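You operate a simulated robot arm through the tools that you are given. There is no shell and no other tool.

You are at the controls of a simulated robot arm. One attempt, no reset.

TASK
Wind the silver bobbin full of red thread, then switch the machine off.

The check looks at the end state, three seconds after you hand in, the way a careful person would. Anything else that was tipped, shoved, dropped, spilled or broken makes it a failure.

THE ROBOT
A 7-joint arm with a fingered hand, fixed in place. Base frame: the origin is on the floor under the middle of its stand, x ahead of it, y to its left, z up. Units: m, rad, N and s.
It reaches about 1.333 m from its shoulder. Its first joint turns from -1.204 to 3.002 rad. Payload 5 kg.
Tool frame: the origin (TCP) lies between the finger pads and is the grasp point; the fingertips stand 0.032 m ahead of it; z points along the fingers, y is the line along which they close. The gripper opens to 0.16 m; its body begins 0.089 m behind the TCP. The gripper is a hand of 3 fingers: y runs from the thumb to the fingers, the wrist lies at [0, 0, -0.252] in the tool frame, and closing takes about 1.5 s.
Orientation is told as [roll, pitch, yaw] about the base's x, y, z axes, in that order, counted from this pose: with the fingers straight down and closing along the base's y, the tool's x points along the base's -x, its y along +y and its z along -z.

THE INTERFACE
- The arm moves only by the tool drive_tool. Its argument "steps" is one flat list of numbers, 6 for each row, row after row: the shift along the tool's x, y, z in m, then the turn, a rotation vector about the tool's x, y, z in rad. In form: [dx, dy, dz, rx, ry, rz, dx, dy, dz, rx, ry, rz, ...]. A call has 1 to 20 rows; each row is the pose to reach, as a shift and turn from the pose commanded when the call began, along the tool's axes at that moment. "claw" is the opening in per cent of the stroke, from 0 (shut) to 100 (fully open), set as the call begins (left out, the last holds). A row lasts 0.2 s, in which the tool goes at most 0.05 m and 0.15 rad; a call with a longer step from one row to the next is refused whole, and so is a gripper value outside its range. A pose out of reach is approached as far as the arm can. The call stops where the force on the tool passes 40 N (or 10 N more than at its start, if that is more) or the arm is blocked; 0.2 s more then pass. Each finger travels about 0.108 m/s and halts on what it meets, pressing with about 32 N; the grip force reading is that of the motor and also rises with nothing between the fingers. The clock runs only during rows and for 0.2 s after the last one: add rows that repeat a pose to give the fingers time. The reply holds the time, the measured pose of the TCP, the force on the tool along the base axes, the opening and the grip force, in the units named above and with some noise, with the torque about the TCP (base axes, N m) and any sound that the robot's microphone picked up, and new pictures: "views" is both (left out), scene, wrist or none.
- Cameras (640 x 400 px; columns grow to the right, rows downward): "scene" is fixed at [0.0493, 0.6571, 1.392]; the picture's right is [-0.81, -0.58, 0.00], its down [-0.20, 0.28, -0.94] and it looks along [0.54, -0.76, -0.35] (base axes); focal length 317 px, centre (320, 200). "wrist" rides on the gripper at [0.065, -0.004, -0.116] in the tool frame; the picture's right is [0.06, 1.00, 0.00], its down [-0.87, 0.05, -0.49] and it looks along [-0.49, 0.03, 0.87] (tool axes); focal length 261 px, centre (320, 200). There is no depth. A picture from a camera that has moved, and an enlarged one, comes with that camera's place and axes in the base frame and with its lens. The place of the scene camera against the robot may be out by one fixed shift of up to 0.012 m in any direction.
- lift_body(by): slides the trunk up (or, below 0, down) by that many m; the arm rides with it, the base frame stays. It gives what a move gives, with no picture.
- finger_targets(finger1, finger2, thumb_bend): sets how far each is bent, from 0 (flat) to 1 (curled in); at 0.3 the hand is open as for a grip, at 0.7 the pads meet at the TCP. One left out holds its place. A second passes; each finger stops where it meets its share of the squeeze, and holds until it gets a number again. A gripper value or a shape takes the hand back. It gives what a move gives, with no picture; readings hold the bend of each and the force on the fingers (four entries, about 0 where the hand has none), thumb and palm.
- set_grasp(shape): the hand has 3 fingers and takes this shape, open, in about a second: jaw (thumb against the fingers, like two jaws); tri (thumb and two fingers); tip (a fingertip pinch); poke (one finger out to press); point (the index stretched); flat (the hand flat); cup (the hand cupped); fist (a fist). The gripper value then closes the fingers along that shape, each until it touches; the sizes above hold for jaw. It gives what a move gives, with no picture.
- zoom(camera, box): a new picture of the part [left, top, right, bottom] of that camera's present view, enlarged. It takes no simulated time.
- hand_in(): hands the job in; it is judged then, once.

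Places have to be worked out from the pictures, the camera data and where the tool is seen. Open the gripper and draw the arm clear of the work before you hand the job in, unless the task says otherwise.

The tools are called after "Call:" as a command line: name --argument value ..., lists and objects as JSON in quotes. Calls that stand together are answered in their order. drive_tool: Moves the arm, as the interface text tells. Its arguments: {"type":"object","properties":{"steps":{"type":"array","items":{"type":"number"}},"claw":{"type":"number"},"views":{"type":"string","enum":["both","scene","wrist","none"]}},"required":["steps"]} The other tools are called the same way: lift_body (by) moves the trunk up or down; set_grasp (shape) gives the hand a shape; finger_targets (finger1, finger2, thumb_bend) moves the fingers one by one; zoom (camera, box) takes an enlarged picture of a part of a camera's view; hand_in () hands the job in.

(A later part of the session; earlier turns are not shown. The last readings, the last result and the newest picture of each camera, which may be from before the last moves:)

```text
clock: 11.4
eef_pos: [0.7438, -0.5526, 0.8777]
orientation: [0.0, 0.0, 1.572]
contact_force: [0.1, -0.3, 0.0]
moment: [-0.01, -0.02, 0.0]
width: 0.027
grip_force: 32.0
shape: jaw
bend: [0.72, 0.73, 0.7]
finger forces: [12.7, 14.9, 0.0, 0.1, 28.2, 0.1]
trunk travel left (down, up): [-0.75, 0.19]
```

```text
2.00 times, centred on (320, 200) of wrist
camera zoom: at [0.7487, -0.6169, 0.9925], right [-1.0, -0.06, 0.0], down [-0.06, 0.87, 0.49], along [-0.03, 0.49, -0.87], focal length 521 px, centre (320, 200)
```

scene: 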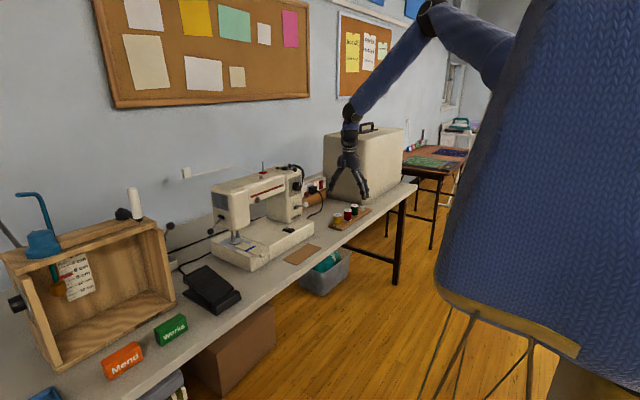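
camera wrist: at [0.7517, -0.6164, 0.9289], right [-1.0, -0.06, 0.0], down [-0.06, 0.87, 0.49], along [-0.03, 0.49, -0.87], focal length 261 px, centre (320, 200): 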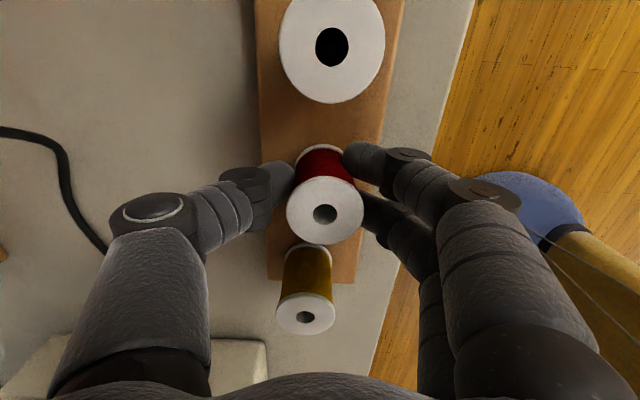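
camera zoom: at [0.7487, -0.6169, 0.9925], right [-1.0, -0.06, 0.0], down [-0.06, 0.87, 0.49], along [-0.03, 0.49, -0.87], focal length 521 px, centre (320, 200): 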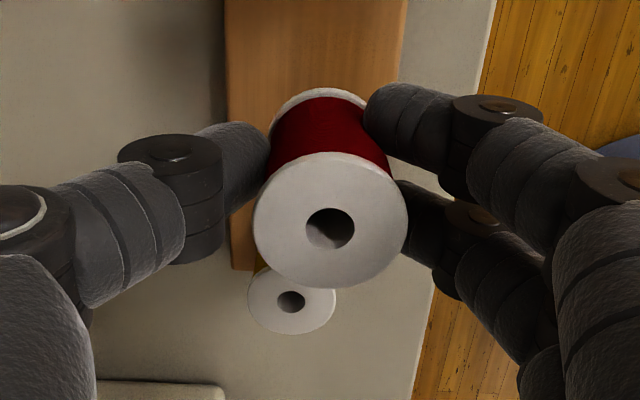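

The spool is secure. I'll lift to z≈1.25 and carry it over toward the spool pin at about (0.95, -0.215).

Call:
drive_tool --steps '[0, 0, -0.046, 0, 0, 0, 0, 0, -0.092, 0, 0, 0, 0, 0, -0.138, 0, 0, 0, 0, 0, -0.184, 0, 0, 0, 0, 0, -0.23, 0, 0, 0, 0, 0, -0.276, 0, 0, 0, 0, 0, -0.322, 0, 0, 0, 0, 0, -0.37, 0, 0, 0, -0.0375, -0.0229, -0.37, 0, 0, 0, -0.075, -0.0458, -0.37, 0, 0, 0, -0.1125, -0.0687, -0.37, 0, 0, 0, -0.15, -0.0916, -0.37, 0, 0, 0, -0.1875, -0.1144, -0.37, 0, 0, 0, -0.225, -0.1373, -0.37, 0, 0, 0, -0.2625, -0.1602, -0.37, 0, 0, 0, -0.3, -0.1831, -0.37, 0, 0, 0, -0.3375, -0.206, -0.37, 0, 0, 0, -0.3375, -0.206, -0.37, 0, 0, 0]'

Call:
zoom --camera "scene" --box '[220, 110, 320, 180]'

Call:
zoom --camera "wrist" --box '[200, 60, 440, 260]'

```text
clock: 15.2
eef_pos: [0.8714, -0.2781, 1.2193]
orientation: [-0.011, -0.006, 1.572]
contact_force: [0.5, -0.5, -1.4]
moment: [0.0, 0.0, 0.02]
width: 0.0264
grip_force: 32.0
shape: jaw
bend: [0.72, 0.73, 0.7]
finger forces: [13.2, 15.3, 0.0, 0.0, 27.7, 0.0]
out of reach, approached as far as the arm can: row 15, 16, 17, 18
trunk travel left (down, up): [-0.75, 0.19]
camera wrist: at [0.8754, -0.3429, 1.334], right [-1.0, -0.06, -0.01], down [-0.06, 0.87, 0.5], along [-0.02, 0.5, -0.87], focal length 261 px, centre (320, 200)
```

scene: 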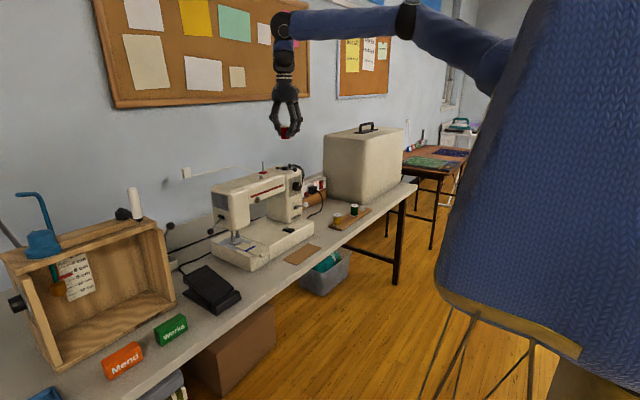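
wrist: 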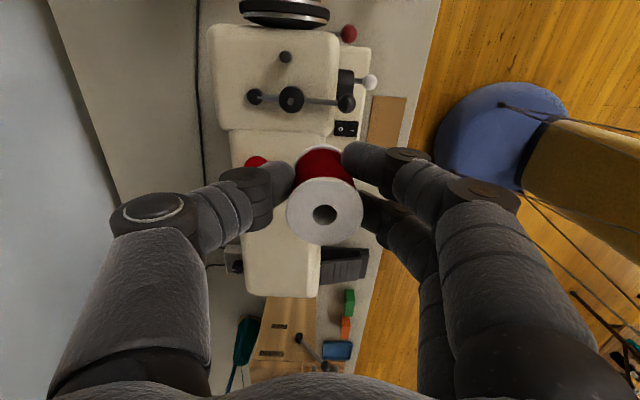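

```text
5.71 times, centred on (270, 145) of scene
camera zoom: at [0.0493, 0.6571, 1.392], right [-0.81, -0.58, 0.0], down [-0.2, 0.28, -0.94], along [0.54, -0.76, -0.35], focal length 1812 px, centre (606, 514)
```

zoom: 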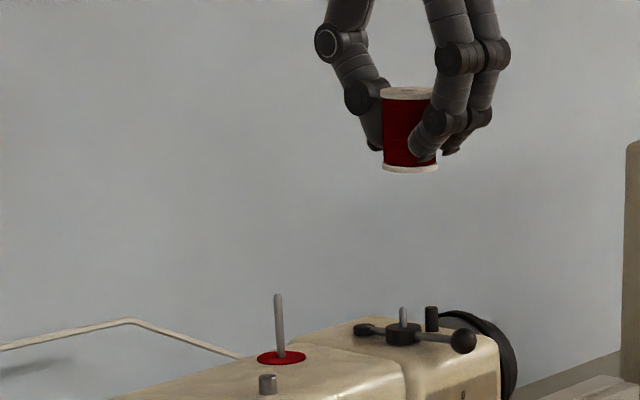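

```text
2.00 times, centred on (320, 160) of wrist
camera zoom: at [0.8754, -0.3429, 1.334], right [-1.0, -0.06, -0.01], down [-0.06, 0.87, 0.5], along [-0.02, 0.5, -0.87], focal length 521 px, centre (320, 280)
```

zoom: 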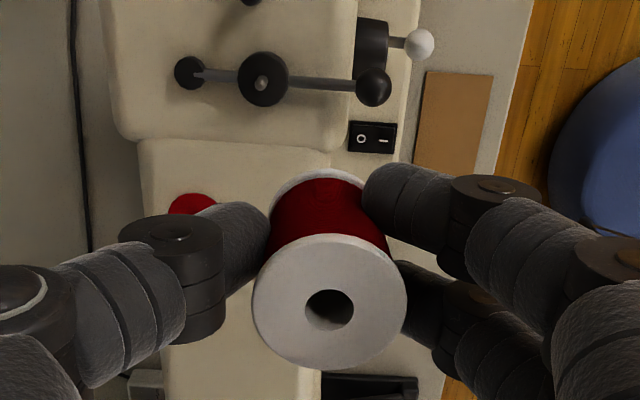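

The arm ran out of reach at this height, stopping at (0.871, -0.278, 1.219), still holding the spool. Raising the trunk should bring the shoulder nearer the wrist's height and extend the horizontal reach; I'll raise it 0.15 m.

Call:
lift_body --by 0.15

```text
clock: 16.9
eef_pos: [0.8716, -0.278, 1.3679]
orientation: [-0.007, -0.008, 1.572]
contact_force: [-0.1, 0.1, -0.9]
moment: [0.03, 0.0, 0.03]
width: 0.0264
grip_force: 32.4
shape: jaw
bend: [0.72, 0.73, 0.7]
finger forces: [13.2, 15.2, 0.0, 0.1, 27.7, 0.0]
trunk travel left (down, up): [-0.9, 0.04]
```

The TCP rose to z=1.368. I'll make a small downward move to see what pose the controller counts from.

Call:
drive_tool --steps '[0, 0, 0.03, 0, 0, 0, 0, 0, 0.06, 0, 0, 0, 0, 0, 0.06, 0, 0, 0]' --views "none"

```text
clock: 17.8
eef_pos: [0.8713, -0.2768, 1.309]
orientation: [-0.01, -0.007, 1.572]
contact_force: [-0.5, 0.2, 0.3]
moment: [-0.01, 0.0, -0.01]
width: 0.0267
grip_force: 32.2
shape: jaw
bend: [0.72, 0.73, 0.7]
finger forces: [13.1, 15.3, 0.0, 0.0, 27.6, 0.0]
trunk travel left (down, up): [-0.9, 0.04]
```

Relative moves count from the actual pose. Now I'll go down to z≈1.22 and out toward the pin.

Call:
drive_tool --steps '[0, 0, 0.045, 0, 0, 0, 0, 0, 0.089, 0, 0, 0, -0.0155, -0.02, 0.089, 0, 0, 0, -0.031, -0.04, 0.089, 0, 0, 0, -0.0465, -0.06, 0.089, 0, 0, 0, -0.062, -0.079, 0.089, 0, 0, 0, -0.062, -0.079, 0.089, 0, 0, 0]'

Call:
zoom --camera "scene" --box '[220, 110, 320, 180]'

Call:
zoom --camera "wrist" --box '[200, 60, 440, 260]'

```text
clock: 19.4
eef_pos: [0.8719, -0.2745, 1.2296]
orientation: [-0.012, -0.008, 1.571]
contact_force: [0.7, -0.7, -1.4]
moment: [0.01, 0.03, -0.02]
width: 0.0264
grip_force: 32.2
shape: jaw
bend: [0.72, 0.73, 0.7]
finger forces: [13.3, 15.3, 0.0, 0.1, 27.5, 0.0]
out of reach, approached as far as the arm can: row 3, 4, 5, 6, 7
trunk travel left (down, up): [-0.9, 0.04]
camera wrist: at [0.8767, -0.3413, 1.3449], right [-1.0, -0.06, -0.01], down [-0.06, 0.86, 0.5], along [-0.02, 0.5, -0.87], focal length 261 px, centre (320, 200)
```

scene: 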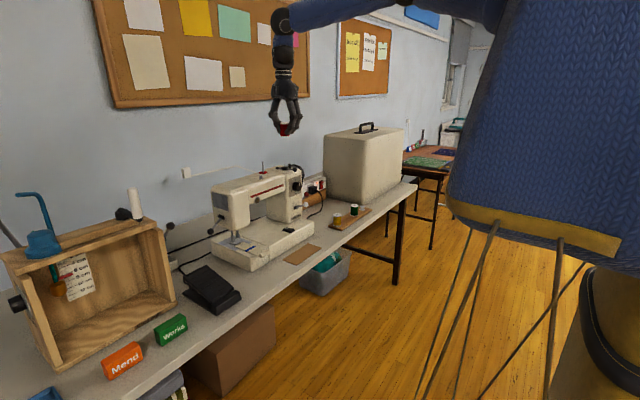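
wrist: 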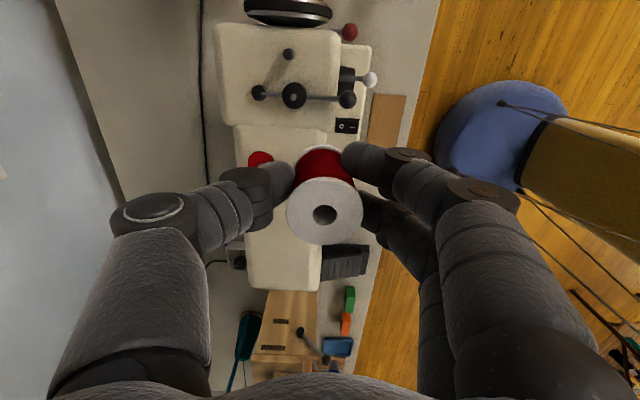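

```text
5.71 times, centred on (270, 145) of scene
camera zoom: at [0.0493, 0.6571, 1.392], right [-0.81, -0.58, 0.0], down [-0.2, 0.28, -0.94], along [0.54, -0.76, -0.35], focal length 1812 px, centre (606, 514)
```

zoom: 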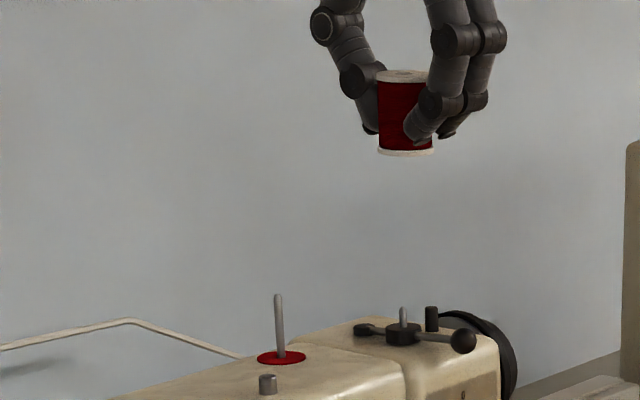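

```text
2.00 times, centred on (320, 160) of wrist
camera zoom: at [0.8767, -0.3413, 1.3449], right [-1.0, -0.06, -0.01], down [-0.06, 0.86, 0.5], along [-0.02, 0.5, -0.87], focal length 521 px, centre (320, 280)
```

zoom: 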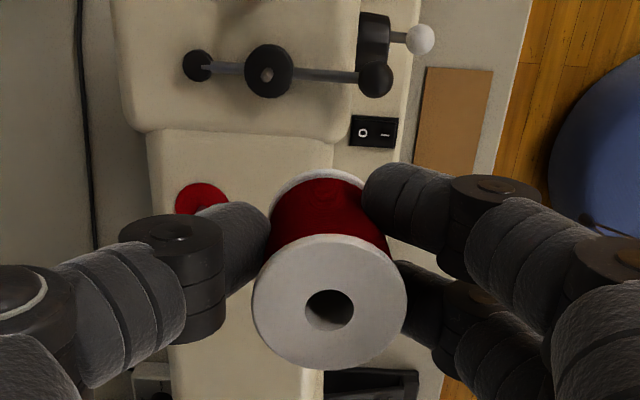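

It stops at the same spot regardless of trunk height, so it may be a wrist joint limit tied to this 90° yaw. I'll turn the hand back to yaw 0 in the air here (nothing near at z≈1.23) and test reach again.

Call:
drive_tool --steps '[0, 0, 0, 0, 0, 0.143, 0, 0, 0, 0, 0, 0.286, 0, 0, 0, 0, 0, 0.429, 0, 0, 0, 0, 0, 0.572, 0, 0, 0, 0, 0, 0.715, 0, 0, 0, 0, 0, 0.858, 0, 0, 0, 0, 0, 1.001, 0, 0, 0, 0, 0, 1.144, 0, 0, 0, 0, 0, 1.287, 0, 0, 0, 0, 0, 1.43, 0, 0, 0, 0, 0, 1.571]' --views "none"

Call:
drive_tool --steps '[-0.02, 0.0155, 0, 0, 0, 0, -0.04, 0.031, 0, 0, 0, 0, -0.06, 0.0465, 0, 0, 0, 0, -0.078, 0.06, 0, 0, 0, 0, -0.078, 0.06, 0, 0, 0, 0]'

```text
clock: 21.8
eef_pos: [0.8702, -0.275, 1.2286]
orientation: [0.008, -0.009, -0.002]
contact_force: [0.0, 0.0, -0.9]
moment: [0.0, 0.02, 0.01]
width: 0.0265
grip_force: 31.7
shape: jaw
bend: [0.72, 0.73, 0.7]
finger forces: [13.3, 15.4, 0.1, 0.1, 27.4, 0.0]
trunk travel left (down, up): [-0.9, 0.04]
```

```text
clock: 22.9
eef_pos: [0.8711, -0.2688, 1.2428]
orientation: [0.009, -0.01, 0.0]
contact_force: [0.0, 0.2, -1.0]
moment: [0.01, -0.01, -0.02]
width: 0.0268
grip_force: 32.1
shape: jaw
bend: [0.72, 0.73, 0.7]
finger forces: [13.4, 15.5, 0.0, 0.0, 27.4, 0.0]
out of reach, approached as far as the arm can: row 1, 2, 3, 4, 5
trunk travel left (down, up): [-0.9, 0.04]
camera wrist: at [0.806, -0.2735, 1.3575], right [-0.06, 1.0, 0.01], down [0.86, 0.05, 0.5], along [0.5, 0.04, -0.87], focal length 261 px, centre (320, 200)
```

scene: 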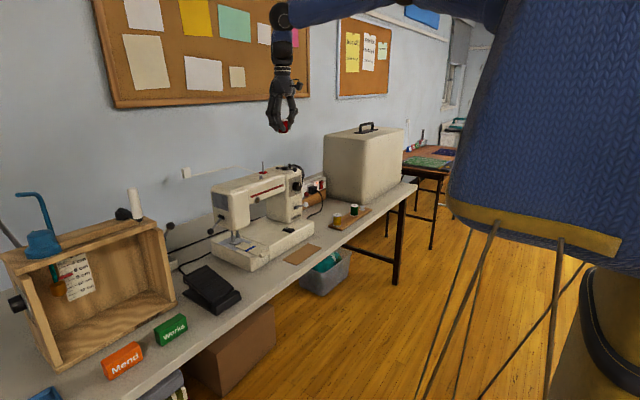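
wrist: 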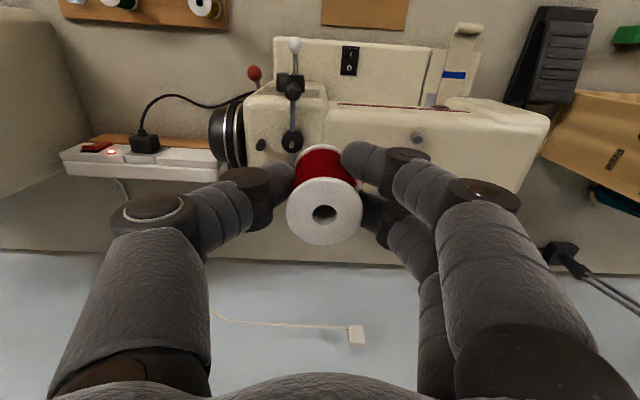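

It's a true distance limit: with the hand vertical the pin is ~7 cm too far, so I need the hand tilted forward ~17° while the spool stays upright. I'll set the spool down on the free bench spot near (0.73, -0.36) and re-grip it with a tilted hand; first back away from the machine.

Call:
drive_tool --steps '[0.04, -0.026, 0, 0, 0, 0, 0.08, -0.052, 0, 0, 0, 0, 0.12, -0.078, 0, 0, 0, 0, 0.141, -0.091, 0, 0, 0, 0, 0.141, -0.091, 0, -0.009, 0.01, 0]' --views "none"

Call:
lift_body --by -0.15

Call:
drive_tool --steps '[0, 0, 0.03, 0, 0, 0, 0, 0, 0.06, 0, 0, 0]'

```text
clock: 24.1
eef_pos: [0.7373, -0.364, 1.2391]
orientation: [0.015, 0.005, 0.002]
contact_force: [0.0, -0.4, 0.0]
moment: [-0.03, 0.03, 0.0]
width: 0.0264
grip_force: 32.2
shape: jaw
bend: [0.72, 0.73, 0.7]
finger forces: [13.0, 15.6, 0.0, 0.0, 27.2, 0.0]
trunk travel left (down, up): [-0.9, 0.04]
```

```text
clock: 25.9
eef_pos: [0.7375, -0.3623, 1.0891]
orientation: [0.017, 0.0, 0.0]
contact_force: [-0.4, 1.1, -0.3]
moment: [-0.01, 0.03, 0.02]
width: 0.026
grip_force: 31.4
shape: jaw
bend: [0.72, 0.73, 0.7]
finger forces: [13.0, 15.6, 0.1, 0.0, 27.3, 0.0]
trunk travel left (down, up): [-0.75, 0.19]
```

```text
clock: 26.5
eef_pos: [0.7379, -0.3632, 1.0286]
orientation: [0.015, 0.004, 0.001]
contact_force: [0.6, -0.1, 0.2]
moment: [0.01, 0.0, -0.03]
width: 0.0265
grip_force: 31.9
shape: jaw
bend: [0.72, 0.73, 0.7]
finger forces: [13.1, 15.7, 0.0, 0.0, 27.2, 0.1]
trunk travel left (down, up): [-0.75, 0.19]
camera wrist: at [0.673, -0.3691, 1.1447], right [-0.06, 1.0, 0.02], down [0.87, 0.05, 0.49], along [0.49, 0.04, -0.87], focal length 261 px, centre (320, 200)
```

scene: 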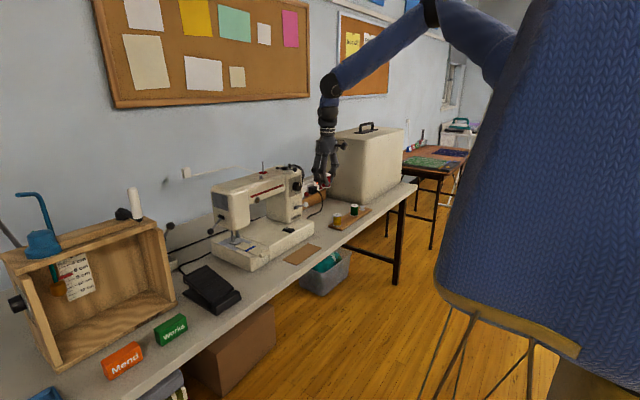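
wrist: 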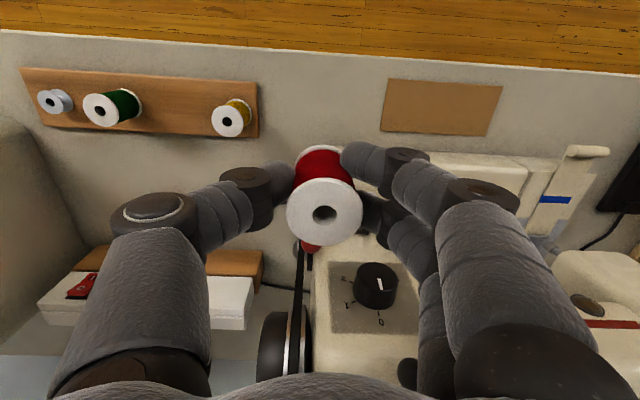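

The free spot below is clear (board end at y≈-0.45, card at y≈-0.27). I'll straighten the small roll error and descend to just above the bench.

Call:
drive_tool --steps '[0, 0, 0.042, 0.015, -0.004, 0, 0, 0, 0.084, 0.015, -0.004, 0, 0, 0, 0.126, 0.015, -0.004, 0, 0, 0, 0.168, 0.015, -0.004, 0, 0, 0, 0.195, 0.015, -0.004, 0, 0, 0, 0.206, 0.015, -0.004, 0, 0, 0, 0.206, 0.015, -0.004, 0]' --views "wrist"

Call:
zoom --camera "scene" --box '[295, 190, 355, 245]'

```text
clock: 28.1
eef_pos: [0.7292, -0.3662, 0.8341]
orientation: [0.001, -0.003, -0.001]
contact_force: [-0.1, 0.7, -1.0]
moment: [-0.01, -0.01, -0.01]
width: 0.0263
grip_force: 32.0
shape: jaw
bend: [0.72, 0.73, 0.7]
finger forces: [13.4, 16.1, 0.1, 0.0, 27.1, 0.1]
out of reach, approached as far as the arm can: row 6, 7
trunk travel left (down, up): [-0.75, 0.19]
camera wrist: at [0.6647, -0.3715, 0.9483], right [-0.06, 1.0, 0.0], down [0.87, 0.05, 0.49], along [0.49, 0.03, -0.87], focal length 261 px, centre (320, 200)
```

wrist: 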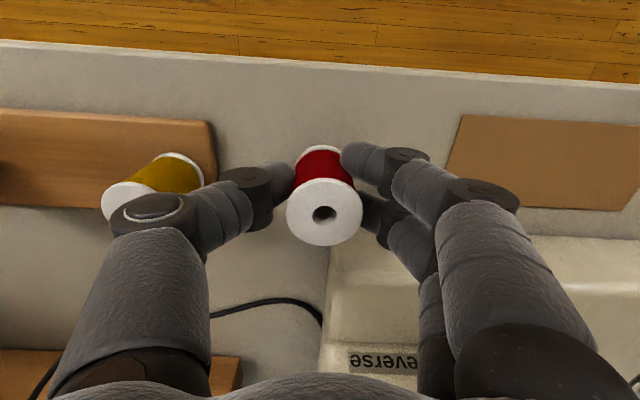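

```text
7.27 times, centred on (325, 218) of scene
camera zoom: at [0.0493, 0.6571, 1.392], right [-0.81, -0.58, 0.0], down [-0.2, 0.28, -0.94], along [0.54, -0.76, -0.35], focal length 2306 px, centre (284, 73)
```

zoom: 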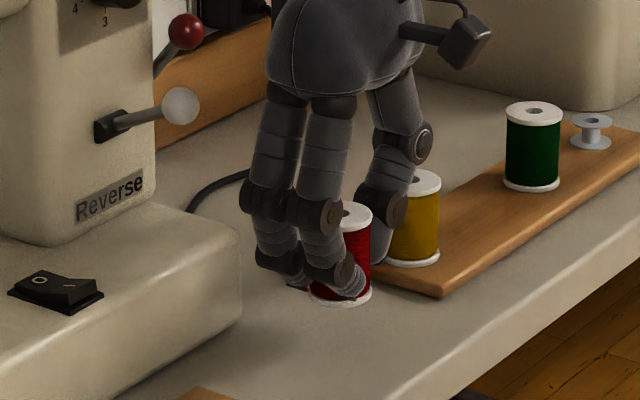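

Reach ran out again, now because the shoulder is too high for this low position. I'll raise the hand 0.12 and lower the trunk by 0.2 in two stages to gain freedom.

Call:
drive_tool --steps '[0, 0, -0.04, 0, 0, 0, 0, 0, -0.08, 0, 0, 0, 0, 0, -0.12, 0, 0, 0, 0, 0, -0.15, 0, 0, 0]' --views "none"

Call:
lift_body --by -0.12

Call:
drive_tool --steps '[0, 0, -0.04, 0, 0, 0, 0, 0, -0.08, 0, 0, 0]' --views "none"

Call:
lift_body --by -0.1

```text
clock: 29.1
eef_pos: [0.7303, -0.3659, 0.9825]
orientation: [-0.001, -0.004, 0.001]
contact_force: [-1.1, -0.5, -1.2]
moment: [-0.03, -0.01, 0.03]
width: 0.0266
grip_force: 32.7
shape: jaw
bend: [0.72, 0.73, 0.7]
finger forces: [13.6, 16.1, 0.0, 0.1, 27.1, 0.1]
trunk travel left (down, up): [-0.75, 0.19]
```

```text
clock: 30.6
eef_pos: [0.7327, -0.3663, 0.862]
orientation: [0.001, -0.001, 0.001]
contact_force: [0.2, 0.3, -0.4]
moment: [-0.01, -0.01, 0.0]
width: 0.0262
grip_force: 31.8
shape: jaw
bend: [0.72, 0.73, 0.7]
finger forces: [13.6, 16.1, 0.0, 0.0, 27.1, 0.1]
trunk travel left (down, up): [-0.63, 0.31]
```

```text
clock: 31.2
eef_pos: [0.732, -0.364, 0.9405]
orientation: [0.0, -0.003, 0.003]
contact_force: [-0.3, -0.6, -0.6]
moment: [0.0, -0.05, 0.02]
width: 0.0261
grip_force: 32.3
shape: jaw
bend: [0.72, 0.73, 0.7]
finger forces: [13.8, 16.2, 0.1, 0.0, 27.1, 0.0]
trunk travel left (down, up): [-0.63, 0.31]
```

```text
clock: 32.5
eef_pos: [0.7316, -0.364, 0.8414]
orientation: [0.0, -0.001, 0.0]
contact_force: [0.4, -0.3, -0.9]
moment: [-0.03, 0.01, 0.0]
width: 0.0261
grip_force: 32.2
shape: jaw
bend: [0.72, 0.73, 0.7]
finger forces: [13.8, 16.2, 0.0, 0.0, 27.1, 0.1]
trunk travel left (down, up): [-0.53, 0.41]
```

Now at z=0.841 with room to go lower. I'll descend in small steps and watch the vertical force for touchdown.

Call:
drive_tool --steps '[0, 0, 0.012, 0, 0, 0, 0, 0, 0.025, 0, 0, 0, 0, 0, 0.025, 0, 0, 0]' --views "none"

Call:
zoom --camera "scene" --box '[310, 205, 350, 235]'

```text
clock: 33.3
eef_pos: [0.7328, -0.364, 0.8173]
orientation: [0.001, -0.002, 0.001]
contact_force: [-0.2, 0.2, -0.5]
moment: [0.0, 0.05, -0.01]
width: 0.0264
grip_force: 32.3
shape: jaw
bend: [0.72, 0.73, 0.7]
finger forces: [13.7, 16.2, 0.0, 0.0, 27.0, 0.1]
trunk travel left (down, up): [-0.53, 0.41]
```

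```text
13.33 times, centred on (330, 220) of scene
camera zoom: at [0.0493, 0.6571, 1.392], right [-0.81, -0.58, 0.0], down [-0.2, 0.28, -0.94], along [0.54, -0.76, -0.35], focal length 4227 px, centre (187, -67)
```

zoom: 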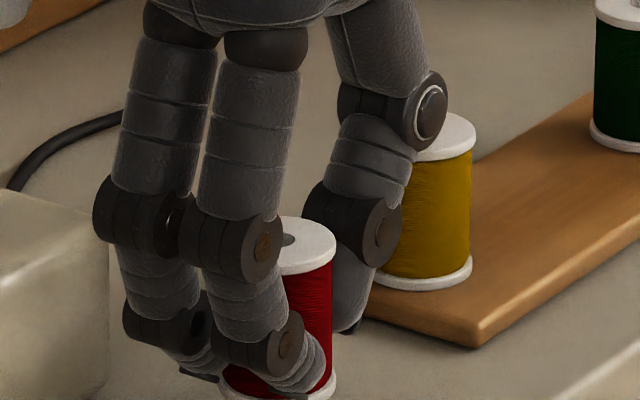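

The thumb side is close to the yellow spool, so before releasing I'll shift 4 cm toward +y (clear of both board and card), then lower.

Call:
drive_tool --steps '[0.004, 0.02, -0.004, 0, 0, 0, 0.008, 0.039, -0.004, 0, 0, 0, 0.008, 0.039, 0.004, 0, 0, 0, 0.008, 0.039, 0.004, 0, 0, 0]' --views "wrist"

Call:
zoom --camera "scene" --box '[300, 205, 350, 240]'

```text
clock: 34.3
eef_pos: [0.7241, -0.3241, 0.8115]
orientation: [-0.001, -0.002, 0.002]
contact_force: [-0.6, -0.4, -0.8]
moment: [-0.04, 0.0, 0.02]
width: 0.0261
grip_force: 32.3
shape: jaw
bend: [0.72, 0.73, 0.7]
finger forces: [13.7, 16.2, 0.0, 0.0, 27.2, 0.1]
trunk travel left (down, up): [-0.53, 0.41]
camera wrist: at [0.6594, -0.3291, 0.9272], right [-0.06, 1.0, 0.0], down [0.87, 0.05, 0.49], along [0.49, 0.03, -0.87], focal length 261 px, centre (320, 200)
```

wrist: 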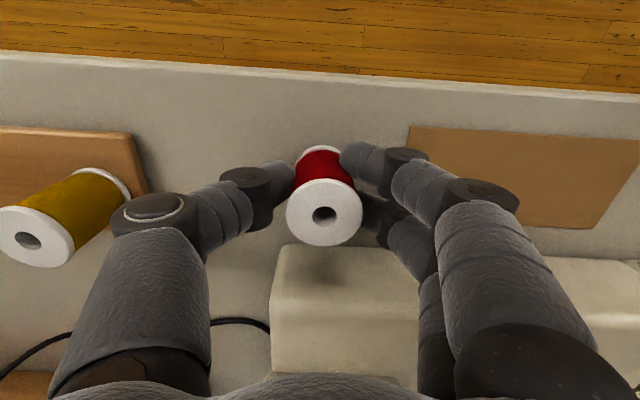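

```text
11.43 times, centred on (325, 222) of scene
camera zoom: at [0.0493, 0.6571, 1.392], right [-0.81, -0.58, 0.0], down [-0.2, 0.28, -0.94], along [0.54, -0.76, -0.35], focal length 3623 px, centre (263, -57)
```

zoom: 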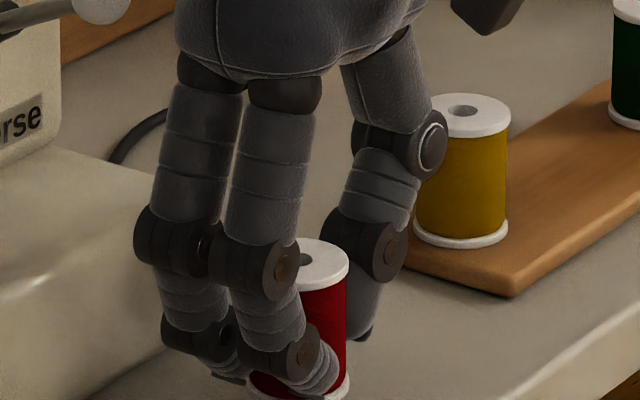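

Good spot, clear of board, card and bed. Lowering in 2 mm steps until the spool touches the bench.

Call:
drive_tool --steps '[0, 0, 0.002, 0, 0, 0, 0, 0, 0.003, 0, 0, 0]' --views "none"

Call:
drive_tool --steps '[0, 0, 0.001, 0, 0, 0, 0, 0, 0.002, 0, 0, 0]' --views "none"

Call:
drive_tool --steps '[0, 0, 0.001, 0, 0, 0, 0, 0, 0.002, 0, 0, 0]' --views "none"

Call:
zoom --camera "scene" --box '[310, 220, 350, 245]'

```text
clock: 34.9
eef_pos: [0.7245, -0.3247, 0.8085]
orientation: [0.0, -0.001, 0.001]
contact_force: [0.3, -0.8, 0.2]
moment: [0.02, -0.03, 0.01]
width: 0.0261
grip_force: 31.9
shape: jaw
bend: [0.72, 0.73, 0.7]
finger forces: [13.8, 16.3, 0.1, 0.0, 27.1, 0.0]
trunk travel left (down, up): [-0.53, 0.41]
```

```text
clock: 35.5
eef_pos: [0.7233, -0.3248, 0.8058]
orientation: [0.0, -0.001, 0.002]
contact_force: [0.0, -1.0, 0.3]
moment: [-0.03, -0.02, -0.02]
width: 0.0262
grip_force: 32.0
shape: jaw
bend: [0.72, 0.73, 0.7]
finger forces: [13.7, 16.3, 0.0, 0.1, 27.2, 0.0]
trunk travel left (down, up): [-0.53, 0.41]
```

```text
clock: 36.1
eef_pos: [0.7237, -0.3247, 0.804]
orientation: [0.0, -0.003, 0.001]
contact_force: [-0.4, -0.3, -0.2]
moment: [0.0, 0.01, 0.01]
width: 0.026
grip_force: 32.3
shape: jaw
bend: [0.72, 0.73, 0.7]
finger forces: [13.8, 16.3, 0.0, 0.0, 27.1, 0.0]
trunk travel left (down, up): [-0.53, 0.41]
```

```text
16.00 times, centred on (330, 232) of scene
camera zoom: at [0.0493, 0.6571, 1.392], right [-0.81, -0.58, 0.0], down [-0.2, 0.28, -0.94], along [0.54, -0.76, -0.35], focal length 5072 px, centre (160, -320)
```

zoom: 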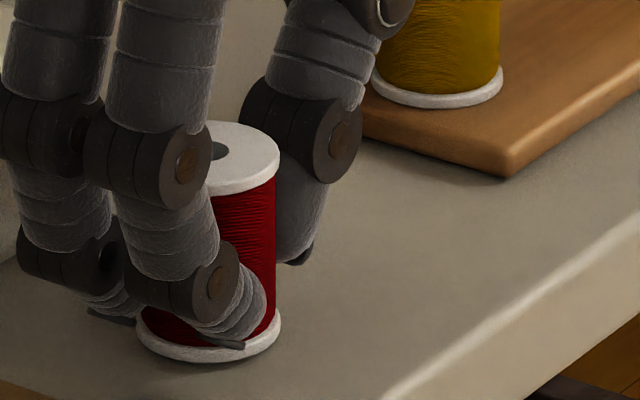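

No contact yet; the spool base is within a couple of millimetres of the bench. Two more 1.5 mm steps.

Call:
drive_tool --steps '[0, 0, 0.001, 0, 0, 0, 0, 0, 0.0015, 0, 0, 0]' --views "none"

Call:
drive_tool --steps '[0, 0, 0.001, 0, 0, 0, 0, 0, 0.0015, 0, 0, 0]' --views "none"

Call:
zoom --camera "scene" --box '[310, 220, 350, 245]'

```text
clock: 36.7
eef_pos: [0.7241, -0.3259, 0.8025]
orientation: [0.0, -0.001, 0.0]
contact_force: [-0.3, -0.4, 0.2]
moment: [-0.03, 0.02, -0.01]
width: 0.0262
grip_force: 31.9
shape: jaw
bend: [0.72, 0.73, 0.7]
finger forces: [13.9, 16.2, 0.1, 0.1, 27.0, 0.0]
trunk travel left (down, up): [-0.53, 0.41]
```

```text
clock: 37.3
eef_pos: [0.7241, -0.3256, 0.801]
orientation: [0.0, -0.002, 0.0]
contact_force: [-1.6, 0.1, 3.3]
moment: [0.04, 0.01, 0.02]
width: 0.0264
grip_force: 31.8
shape: jaw
bend: [0.73, 0.73, 0.7]
finger forces: [14.3, 15.8, 0.0, 0.1, 28.1, 0.0]
trunk travel left (down, up): [-0.53, 0.41]
```

```text
16.00 times, centred on (330, 232) of scene
camera zoom: at [0.0493, 0.6571, 1.392], right [-0.81, -0.58, 0.0], down [-0.2, 0.28, -0.94], along [0.54, -0.76, -0.35], focal length 5072 px, centre (160, -320)
```

zoom: 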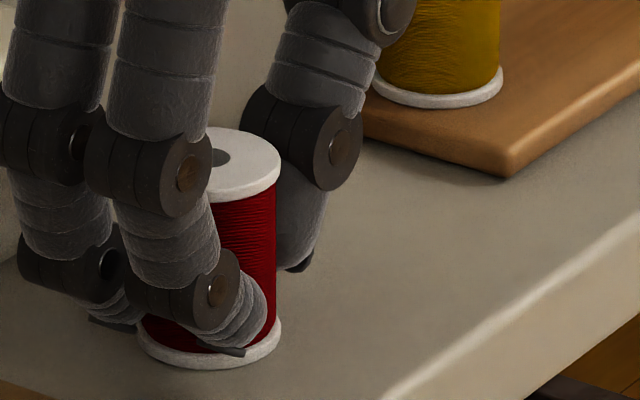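

Touchdown: 3.3 N upward at z=0.801, spool standing. I'll open modestly to release, then rise 1 cm.

Call:
drive_tool --steps '[0, 0, 0, 0, 0, 0, 0, 0, 0, 0, 0, 0, 0, 0, 0, 0, 0, 0, 0, 0, 0, 0, 0, 0]' --claw 45 --views "none"

Call:
drive_tool --steps '[0, 0, -0.008, 0, 0, 0, 0, 0, -0.012, 0, 0, 0]' --claw 60 --views "wrist"

Call:
zoom --camera "scene" --box '[300, 210, 350, 245]'

```text
clock: 38.3
eef_pos: [0.7236, -0.3238, 0.802]
orientation: [0.001, -0.002, 0.0]
contact_force: [0.1, -0.7, -0.1]
moment: [0.01, -0.02, 0.0]
width: 0.0712
grip_force: 0.1
shape: jaw
bend: [0.73, 0.73, 0.7]
finger forces: [0.0, 0.0, 0.1, 0.0, 0.0, 0.0]
trunk travel left (down, up): [-0.53, 0.41]
```

```text
clock: 38.9
eef_pos: [0.7229, -0.3252, 0.8136]
orientation: [0.001, -0.001, 0.001]
contact_force: [-0.3, -0.1, 0.1]
moment: [0.01, 0.02, 0.0]
width: 0.0957
grip_force: 0.0
shape: jaw
bend: [0.71, 0.71, 0.7]
finger forces: [0.0, 0.1, 0.1, 0.1, 0.0, 0.0]
trunk travel left (down, up): [-0.53, 0.41]
camera wrist: at [0.6594, -0.3296, 0.9281], right [-0.06, 1.0, 0.0], down [0.87, 0.05, 0.49], along [0.49, 0.03, -0.87], focal length 261 px, centre (320, 200)
```

wrist: 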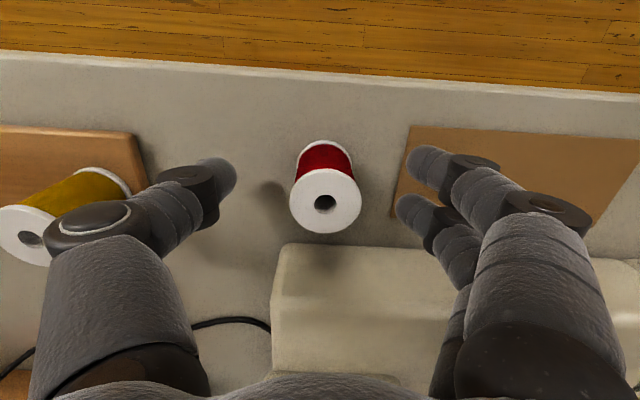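

```text
11.43 times, centred on (325, 228) of scene
camera zoom: at [0.0493, 0.6571, 1.392], right [-0.81, -0.58, 0.0], down [-0.2, 0.28, -0.94], along [0.54, -0.76, -0.35], focal length 3623 px, centre (263, -114)
```

zoom: 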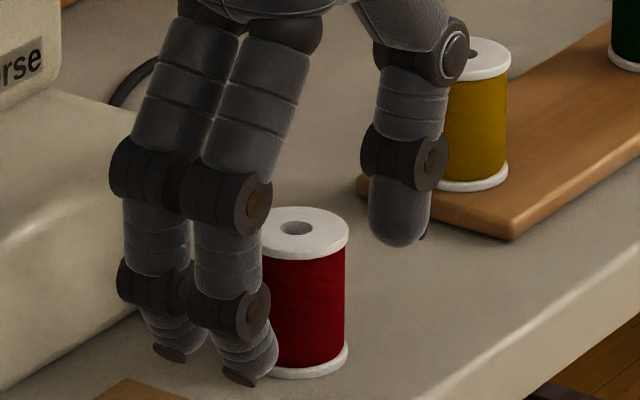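

The spool stands free and upright at about (0.7265, -0.323). Now I'll tilt the hand 0.3 rad forward about the closing axis, with the fingers still straddling the spool, and settle to the new grip height.

Call:
drive_tool --steps '[0.001, 0, 0, 0, -0.1, 0, 0.003, 0, 0, 0, -0.2, 0, 0.004, 0, 0, 0, -0.3, 0, 0.004, 0, 0.003, 0, -0.3, 0]' --claw 50 --views "wrist"

Call:
zoom --camera "scene" --box '[295, 200, 355, 245]'

Call:
zoom --camera "wrist" --box '[200, 100, 440, 300]'

```text
clock: 39.9
eef_pos: [0.7208, -0.3256, 0.8114]
orientation: [0.001, -0.303, 0.001]
contact_force: [0.0, 0.0, 0.1]
moment: [0.02, 0.04, 0.0]
width: 0.0804
grip_force: 0.0
shape: jaw
bend: [0.72, 0.72, 0.7]
finger forces: [0.1, 0.0, 0.1, 0.0, 0.0, 0.1]
trunk travel left (down, up): [-0.53, 0.41]
camera wrist: at [0.6237, -0.3295, 0.902], right [-0.06, 1.0, -0.02], down [0.68, 0.05, 0.73], along [0.73, 0.03, -0.68], focal length 261 px, centre (320, 200)
```

wrist: 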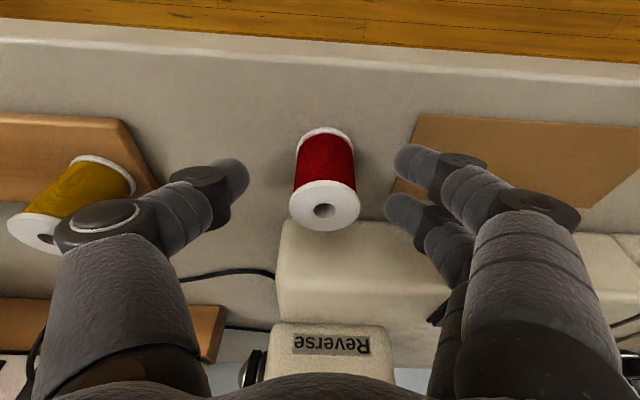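

```text
8.89 times, centred on (325, 222) of scene
camera zoom: at [0.0493, 0.6571, 1.392], right [-0.81, -0.58, 0.0], down [-0.2, 0.28, -0.94], along [0.54, -0.76, -0.35], focal length 2818 px, centre (276, 0)
```

zoom: 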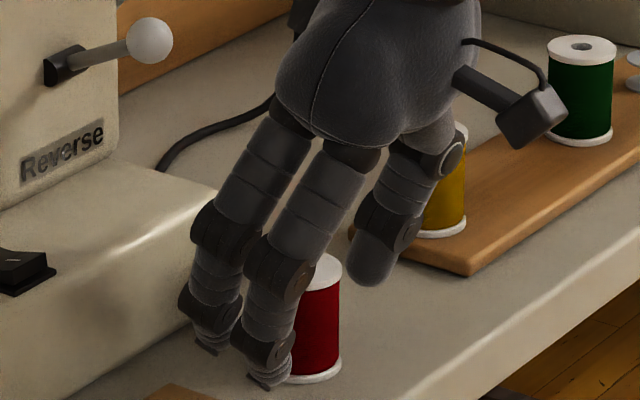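

```text
2.00 times, centred on (320, 200) of wrist
camera zoom: at [0.6237, -0.3295, 0.902], right [-0.06, 1.0, -0.02], down [0.68, 0.05, 0.73], along [0.73, 0.03, -0.68], focal length 521 px, centre (320, 200)
```

zoom: 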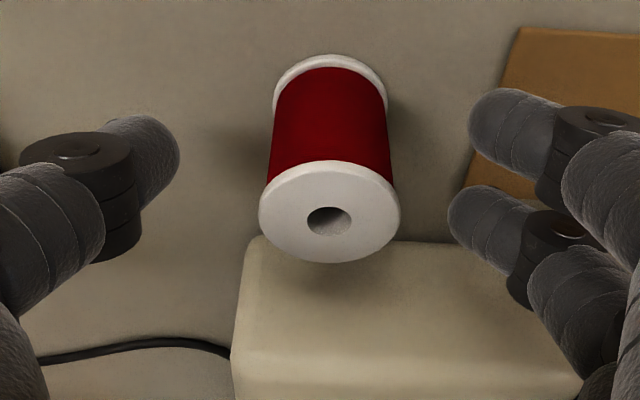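

Alignment looks good with the spool in the middle; fingertips sit ~4 mm too far in +x, so I'll shift back 4 mm and close.

Call:
drive_tool --steps '[0.0038, 0, -0.0012, 0, 0, 0, 0.0038, 0, -0.0012, 0, 0, 0]' --views "none"

Call:
drive_tool --steps '[0, 0, 0, 0, 0, 0, 0, 0, 0, 0, 0, 0, 0, 0, 0, 0, 0, 0, 0, 0, 0, 0, 0, 0, 0, 0, 0, 0, 0, 0, 0, 0, 0, 0, 0, 0]' --claw 0 --views "wrist"

Call:
zoom --camera "scene" --box '[295, 200, 355, 245]'

Call:
zoom --camera "wrist" --box '[200, 100, 440, 300]'

```text
clock: 40.5
eef_pos: [0.7154, -0.3243, 0.8109]
orientation: [0.001, -0.302, -0.001]
contact_force: [0.5, -0.1, -0.4]
moment: [0.02, -0.03, -0.02]
width: 0.0808
grip_force: 0.0
shape: jaw
bend: [0.72, 0.72, 0.7]
finger forces: [0.0, 0.1, 0.0, 0.0, 0.1, 0.1]
trunk travel left (down, up): [-0.53, 0.41]
```

```text
clock: 41.9
eef_pos: [0.7165, -0.3251, 0.811]
orientation: [-0.001, -0.301, -0.001]
contact_force: [0.0, -0.1, -0.9]
moment: [-0.02, 0.01, 0.01]
width: 0.0257
grip_force: 32.0
shape: jaw
bend: [0.72, 0.73, 0.7]
finger forces: [12.1, 15.2, 0.0, 0.0, 27.2, 0.0]
trunk travel left (down, up): [-0.53, 0.41]
camera wrist: at [0.6197, -0.3297, 0.9027], right [-0.06, 1.0, -0.02], down [0.68, 0.05, 0.73], along [0.73, 0.03, -0.69], focal length 261 px, centre (320, 200)
```

wrist: 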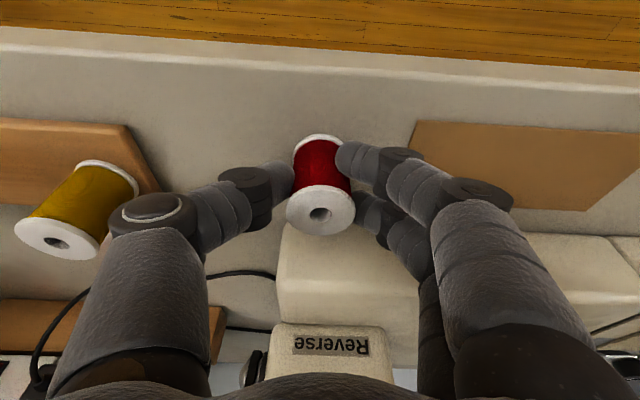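

```text
8.89 times, centred on (325, 222) of scene
camera zoom: at [0.0493, 0.6571, 1.392], right [-0.81, -0.58, 0.0], down [-0.2, 0.28, -0.94], along [0.54, -0.76, -0.35], focal length 2818 px, centre (276, 0)
```

zoom: 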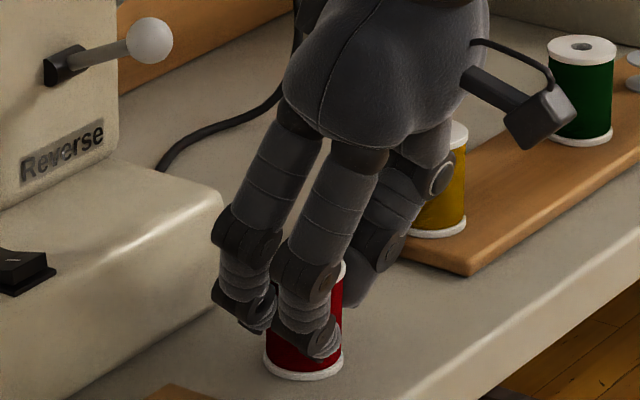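

```text
2.00 times, centred on (320, 200) of wrist
camera zoom: at [0.6197, -0.3297, 0.9027], right [-0.06, 1.0, -0.02], down [0.68, 0.05, 0.73], along [0.73, 0.03, -0.69], focal length 521 px, centre (320, 200)
```

zoom: 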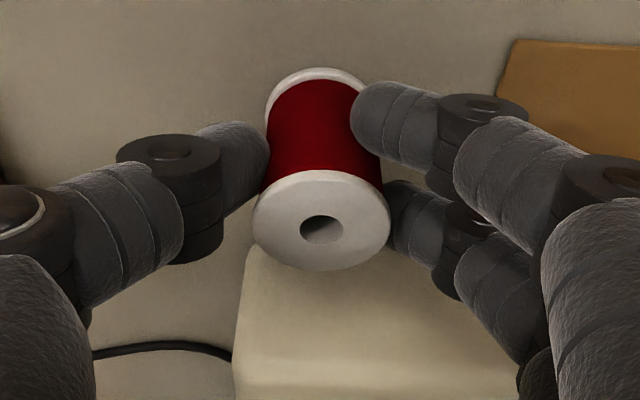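

Re-gripped with the hand tilted 17° and the spool still vertical; spool axis is ~1.1 cm ahead of the TCP. I'll lift straight up, then raise the trunk back.

Call:
drive_tool --steps '[-0.003, 0, -0.0095, 0, 0, 0, -0.0118, 0, -0.0382, 0, 0, 0, -0.0236, 0, -0.0764, 0, 0, 0, -0.0355, 0, -0.1146, 0, 0, 0]' --views "none"

Call:
lift_body --by 0.22

Call:
zoom --camera "scene" --box '[280, 130, 360, 200]'

```text
clock: 42.9
eef_pos: [0.7125, -0.3255, 0.9332]
orientation: [0.0, -0.301, 0.002]
contact_force: [-0.9, 0.3, 0.2]
moment: [-0.02, -0.01, 0.0]
width: 0.0255
grip_force: 32.0
shape: jaw
bend: [0.72, 0.73, 0.7]
finger forces: [12.6, 15.4, 0.0, 0.0, 27.2, 0.0]
trunk travel left (down, up): [-0.53, 0.41]
```

```text
clock: 45.3
eef_pos: [0.7134, -0.3262, 1.1509]
orientation: [0.001, -0.301, 0.0]
contact_force: [0.7, 0.2, -1.4]
moment: [0.01, 0.0, 0.04]
width: 0.0253
grip_force: 32.0
shape: jaw
bend: [0.72, 0.73, 0.7]
finger forces: [12.6, 15.3, 0.0, 0.1, 27.1, 0.0]
trunk travel left (down, up): [-0.75, 0.19]
```

```text
5.71 times, centred on (320, 165) of scene
camera zoom: at [0.0493, 0.6571, 1.392], right [-0.81, -0.58, 0.0], down [-0.2, 0.28, -0.94], along [0.54, -0.76, -0.35], focal length 1812 px, centre (320, 400)
```

zoom: 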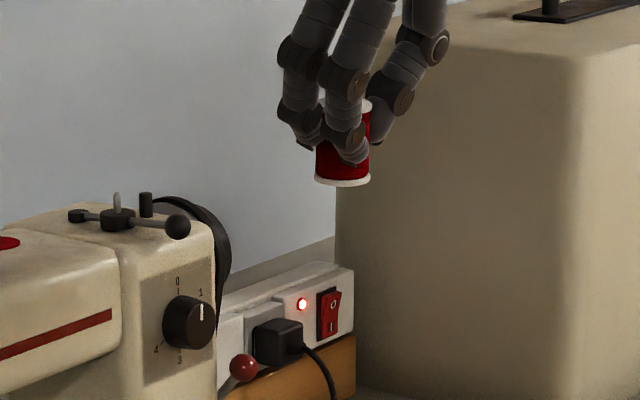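

The spool hangs vertical. I'll raise 4 cm and carry it toward the pin, stopping ~2 cm short to look.

Call:
drive_tool --steps '[-0.0119, 0, -0.0382, 0, 0, 0, -0.0448, 0.0184, -0.028, 0, 0, 0, -0.0777, 0.0369, -0.0178, 0, 0, 0, -0.1106, 0.0553, -0.0076, 0, 0, 0, -0.1434, 0.0737, 0.0027, 0, 0, 0, -0.1763, 0.0922, 0.0129, 0, 0, 0, -0.2092, 0.1106, 0.0231, 0, 0, 0, -0.2092, 0.1106, 0.0231, 0, 0, 0]'

Call:
zoom --camera "scene" --box '[230, 130, 310, 190]'

Call:
zoom --camera "wrist" --box '[200, 60, 440, 260]'

```text
clock: 47.1
eef_pos: [0.9168, -0.2143, 1.1916]
orientation: [0.0, -0.304, 0.001]
contact_force: [-0.7, -0.1, 0.7]
moment: [0.01, -0.05, -0.02]
width: 0.0255
grip_force: 32.1
shape: jaw
bend: [0.72, 0.73, 0.7]
finger forces: [12.6, 15.4, 0.1, 0.1, 27.3, 0.0]
trunk travel left (down, up): [-0.75, 0.19]
camera wrist: at [0.8208, -0.2187, 1.2834], right [-0.06, 1.0, -0.02], down [0.68, 0.05, 0.73], along [0.73, 0.03, -0.68], focal length 261 px, centre (320, 200)
```

scene: 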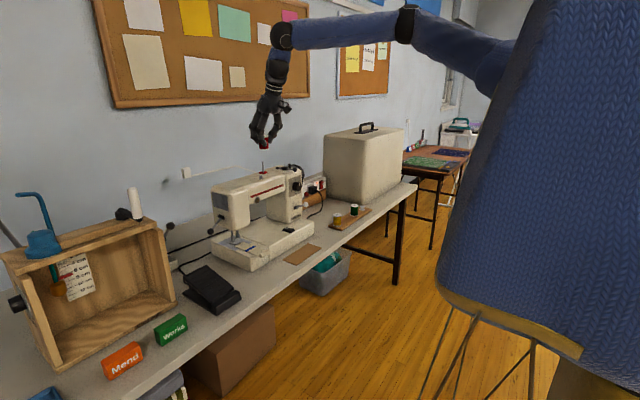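
wrist: 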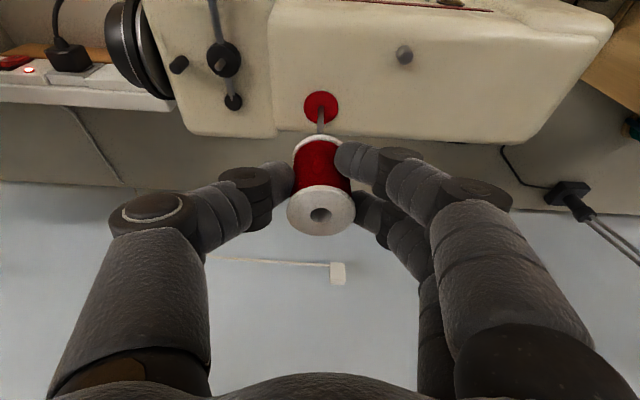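

```text
6.67 times, centred on (270, 160) of scene
camera zoom: at [0.0493, 0.6571, 1.392], right [-0.81, -0.58, 0.0], down [-0.2, 0.28, -0.94], along [0.54, -0.76, -0.35], focal length 2113 px, centre (653, 467)
```

zoom: 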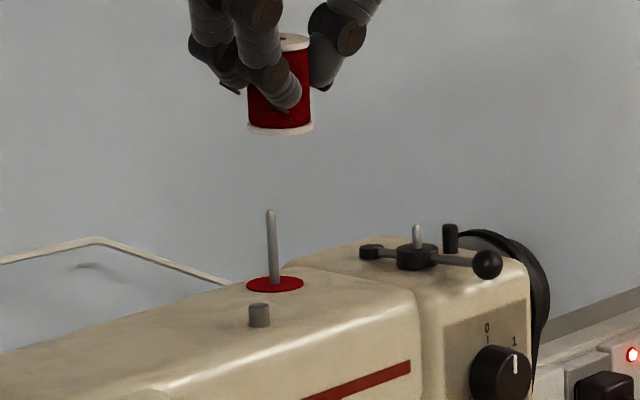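

```text
2.00 times, centred on (320, 160) of wrist
camera zoom: at [0.8208, -0.2187, 1.2834], right [-0.06, 1.0, -0.02], down [0.68, 0.05, 0.73], along [0.73, 0.03, -0.68], focal length 521 px, centre (320, 280)
```

zoom: 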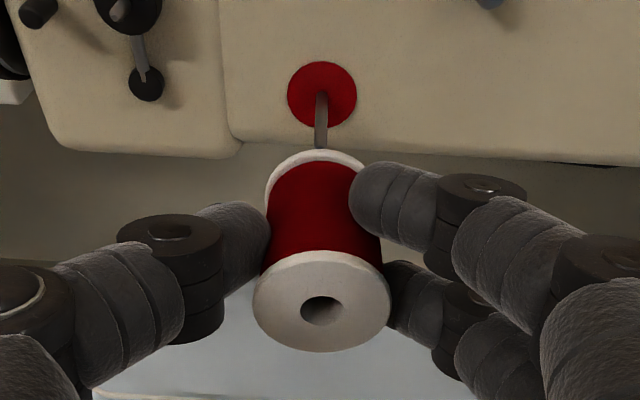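

The pin is visible right below: relative to the spool axis it is ~+15 mm in x and ~-1.5 mm in y, and the spool's base is ~53 mm above the pin tip. I'll align and lower to ~8 mm above the tip, then verify.

Call:
drive_tool --steps '[-0.0141, -0.0014, 0.0044, 0, 0, 0, -0.0074, -0.0014, 0.0259, 0, 0, 0, -0.0006, -0.0014, 0.0474, 0, 0, 0, -0.0006, -0.0014, 0.0474, 0, 0, 0]' --views "wrist"

Call:
zoom --camera "scene" --box '[240, 145, 290, 180]'

Call:
zoom --camera "wrist" --box '[240, 60, 400, 240]'

```text
clock: 48.1
eef_pos: [0.9316, -0.218, 1.1484]
orientation: [0.002, -0.304, 0.0]
contact_force: [-0.2, 1.4, -0.2]
moment: [-0.04, 0.0, 0.0]
width: 0.0253
grip_force: 32.1
shape: jaw
bend: [0.72, 0.73, 0.7]
finger forces: [12.6, 15.5, 0.0, 0.1, 27.2, 0.1]
out of reach, approached as far as the arm can: row 3, 4
trunk travel left (down, up): [-0.75, 0.19]
camera wrist: at [0.8355, -0.2237, 1.2381], right [-0.06, 1.0, -0.02], down [0.68, 0.05, 0.73], along [0.73, 0.03, -0.68], focal length 261 px, centre (320, 200)
```

wrist: 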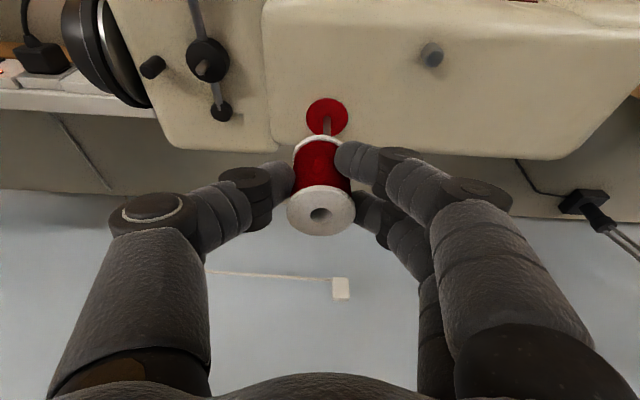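

```text
11.43 times, centred on (265, 162) of scene
camera zoom: at [0.0493, 0.6571, 1.392], right [-0.81, -0.58, 0.0], down [-0.2, 0.28, -0.94], along [0.54, -0.76, -0.35], focal length 3623 px, centre (949, 629)
```

zoom: 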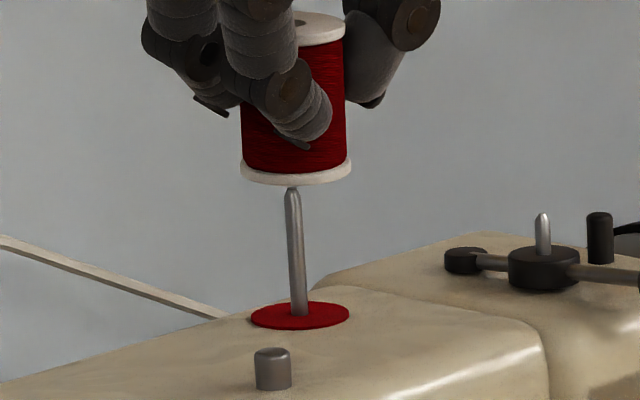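

```text
2.22 times, centred on (320, 150) of wrist
camera zoom: at [0.8355, -0.2237, 1.2381], right [-0.06, 1.0, -0.02], down [0.68, 0.05, 0.73], along [0.73, 0.03, -0.68], focal length 579 px, centre (320, 311)
```

zoom: 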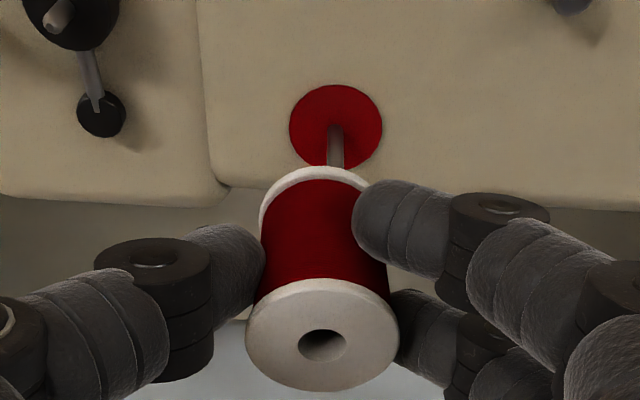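

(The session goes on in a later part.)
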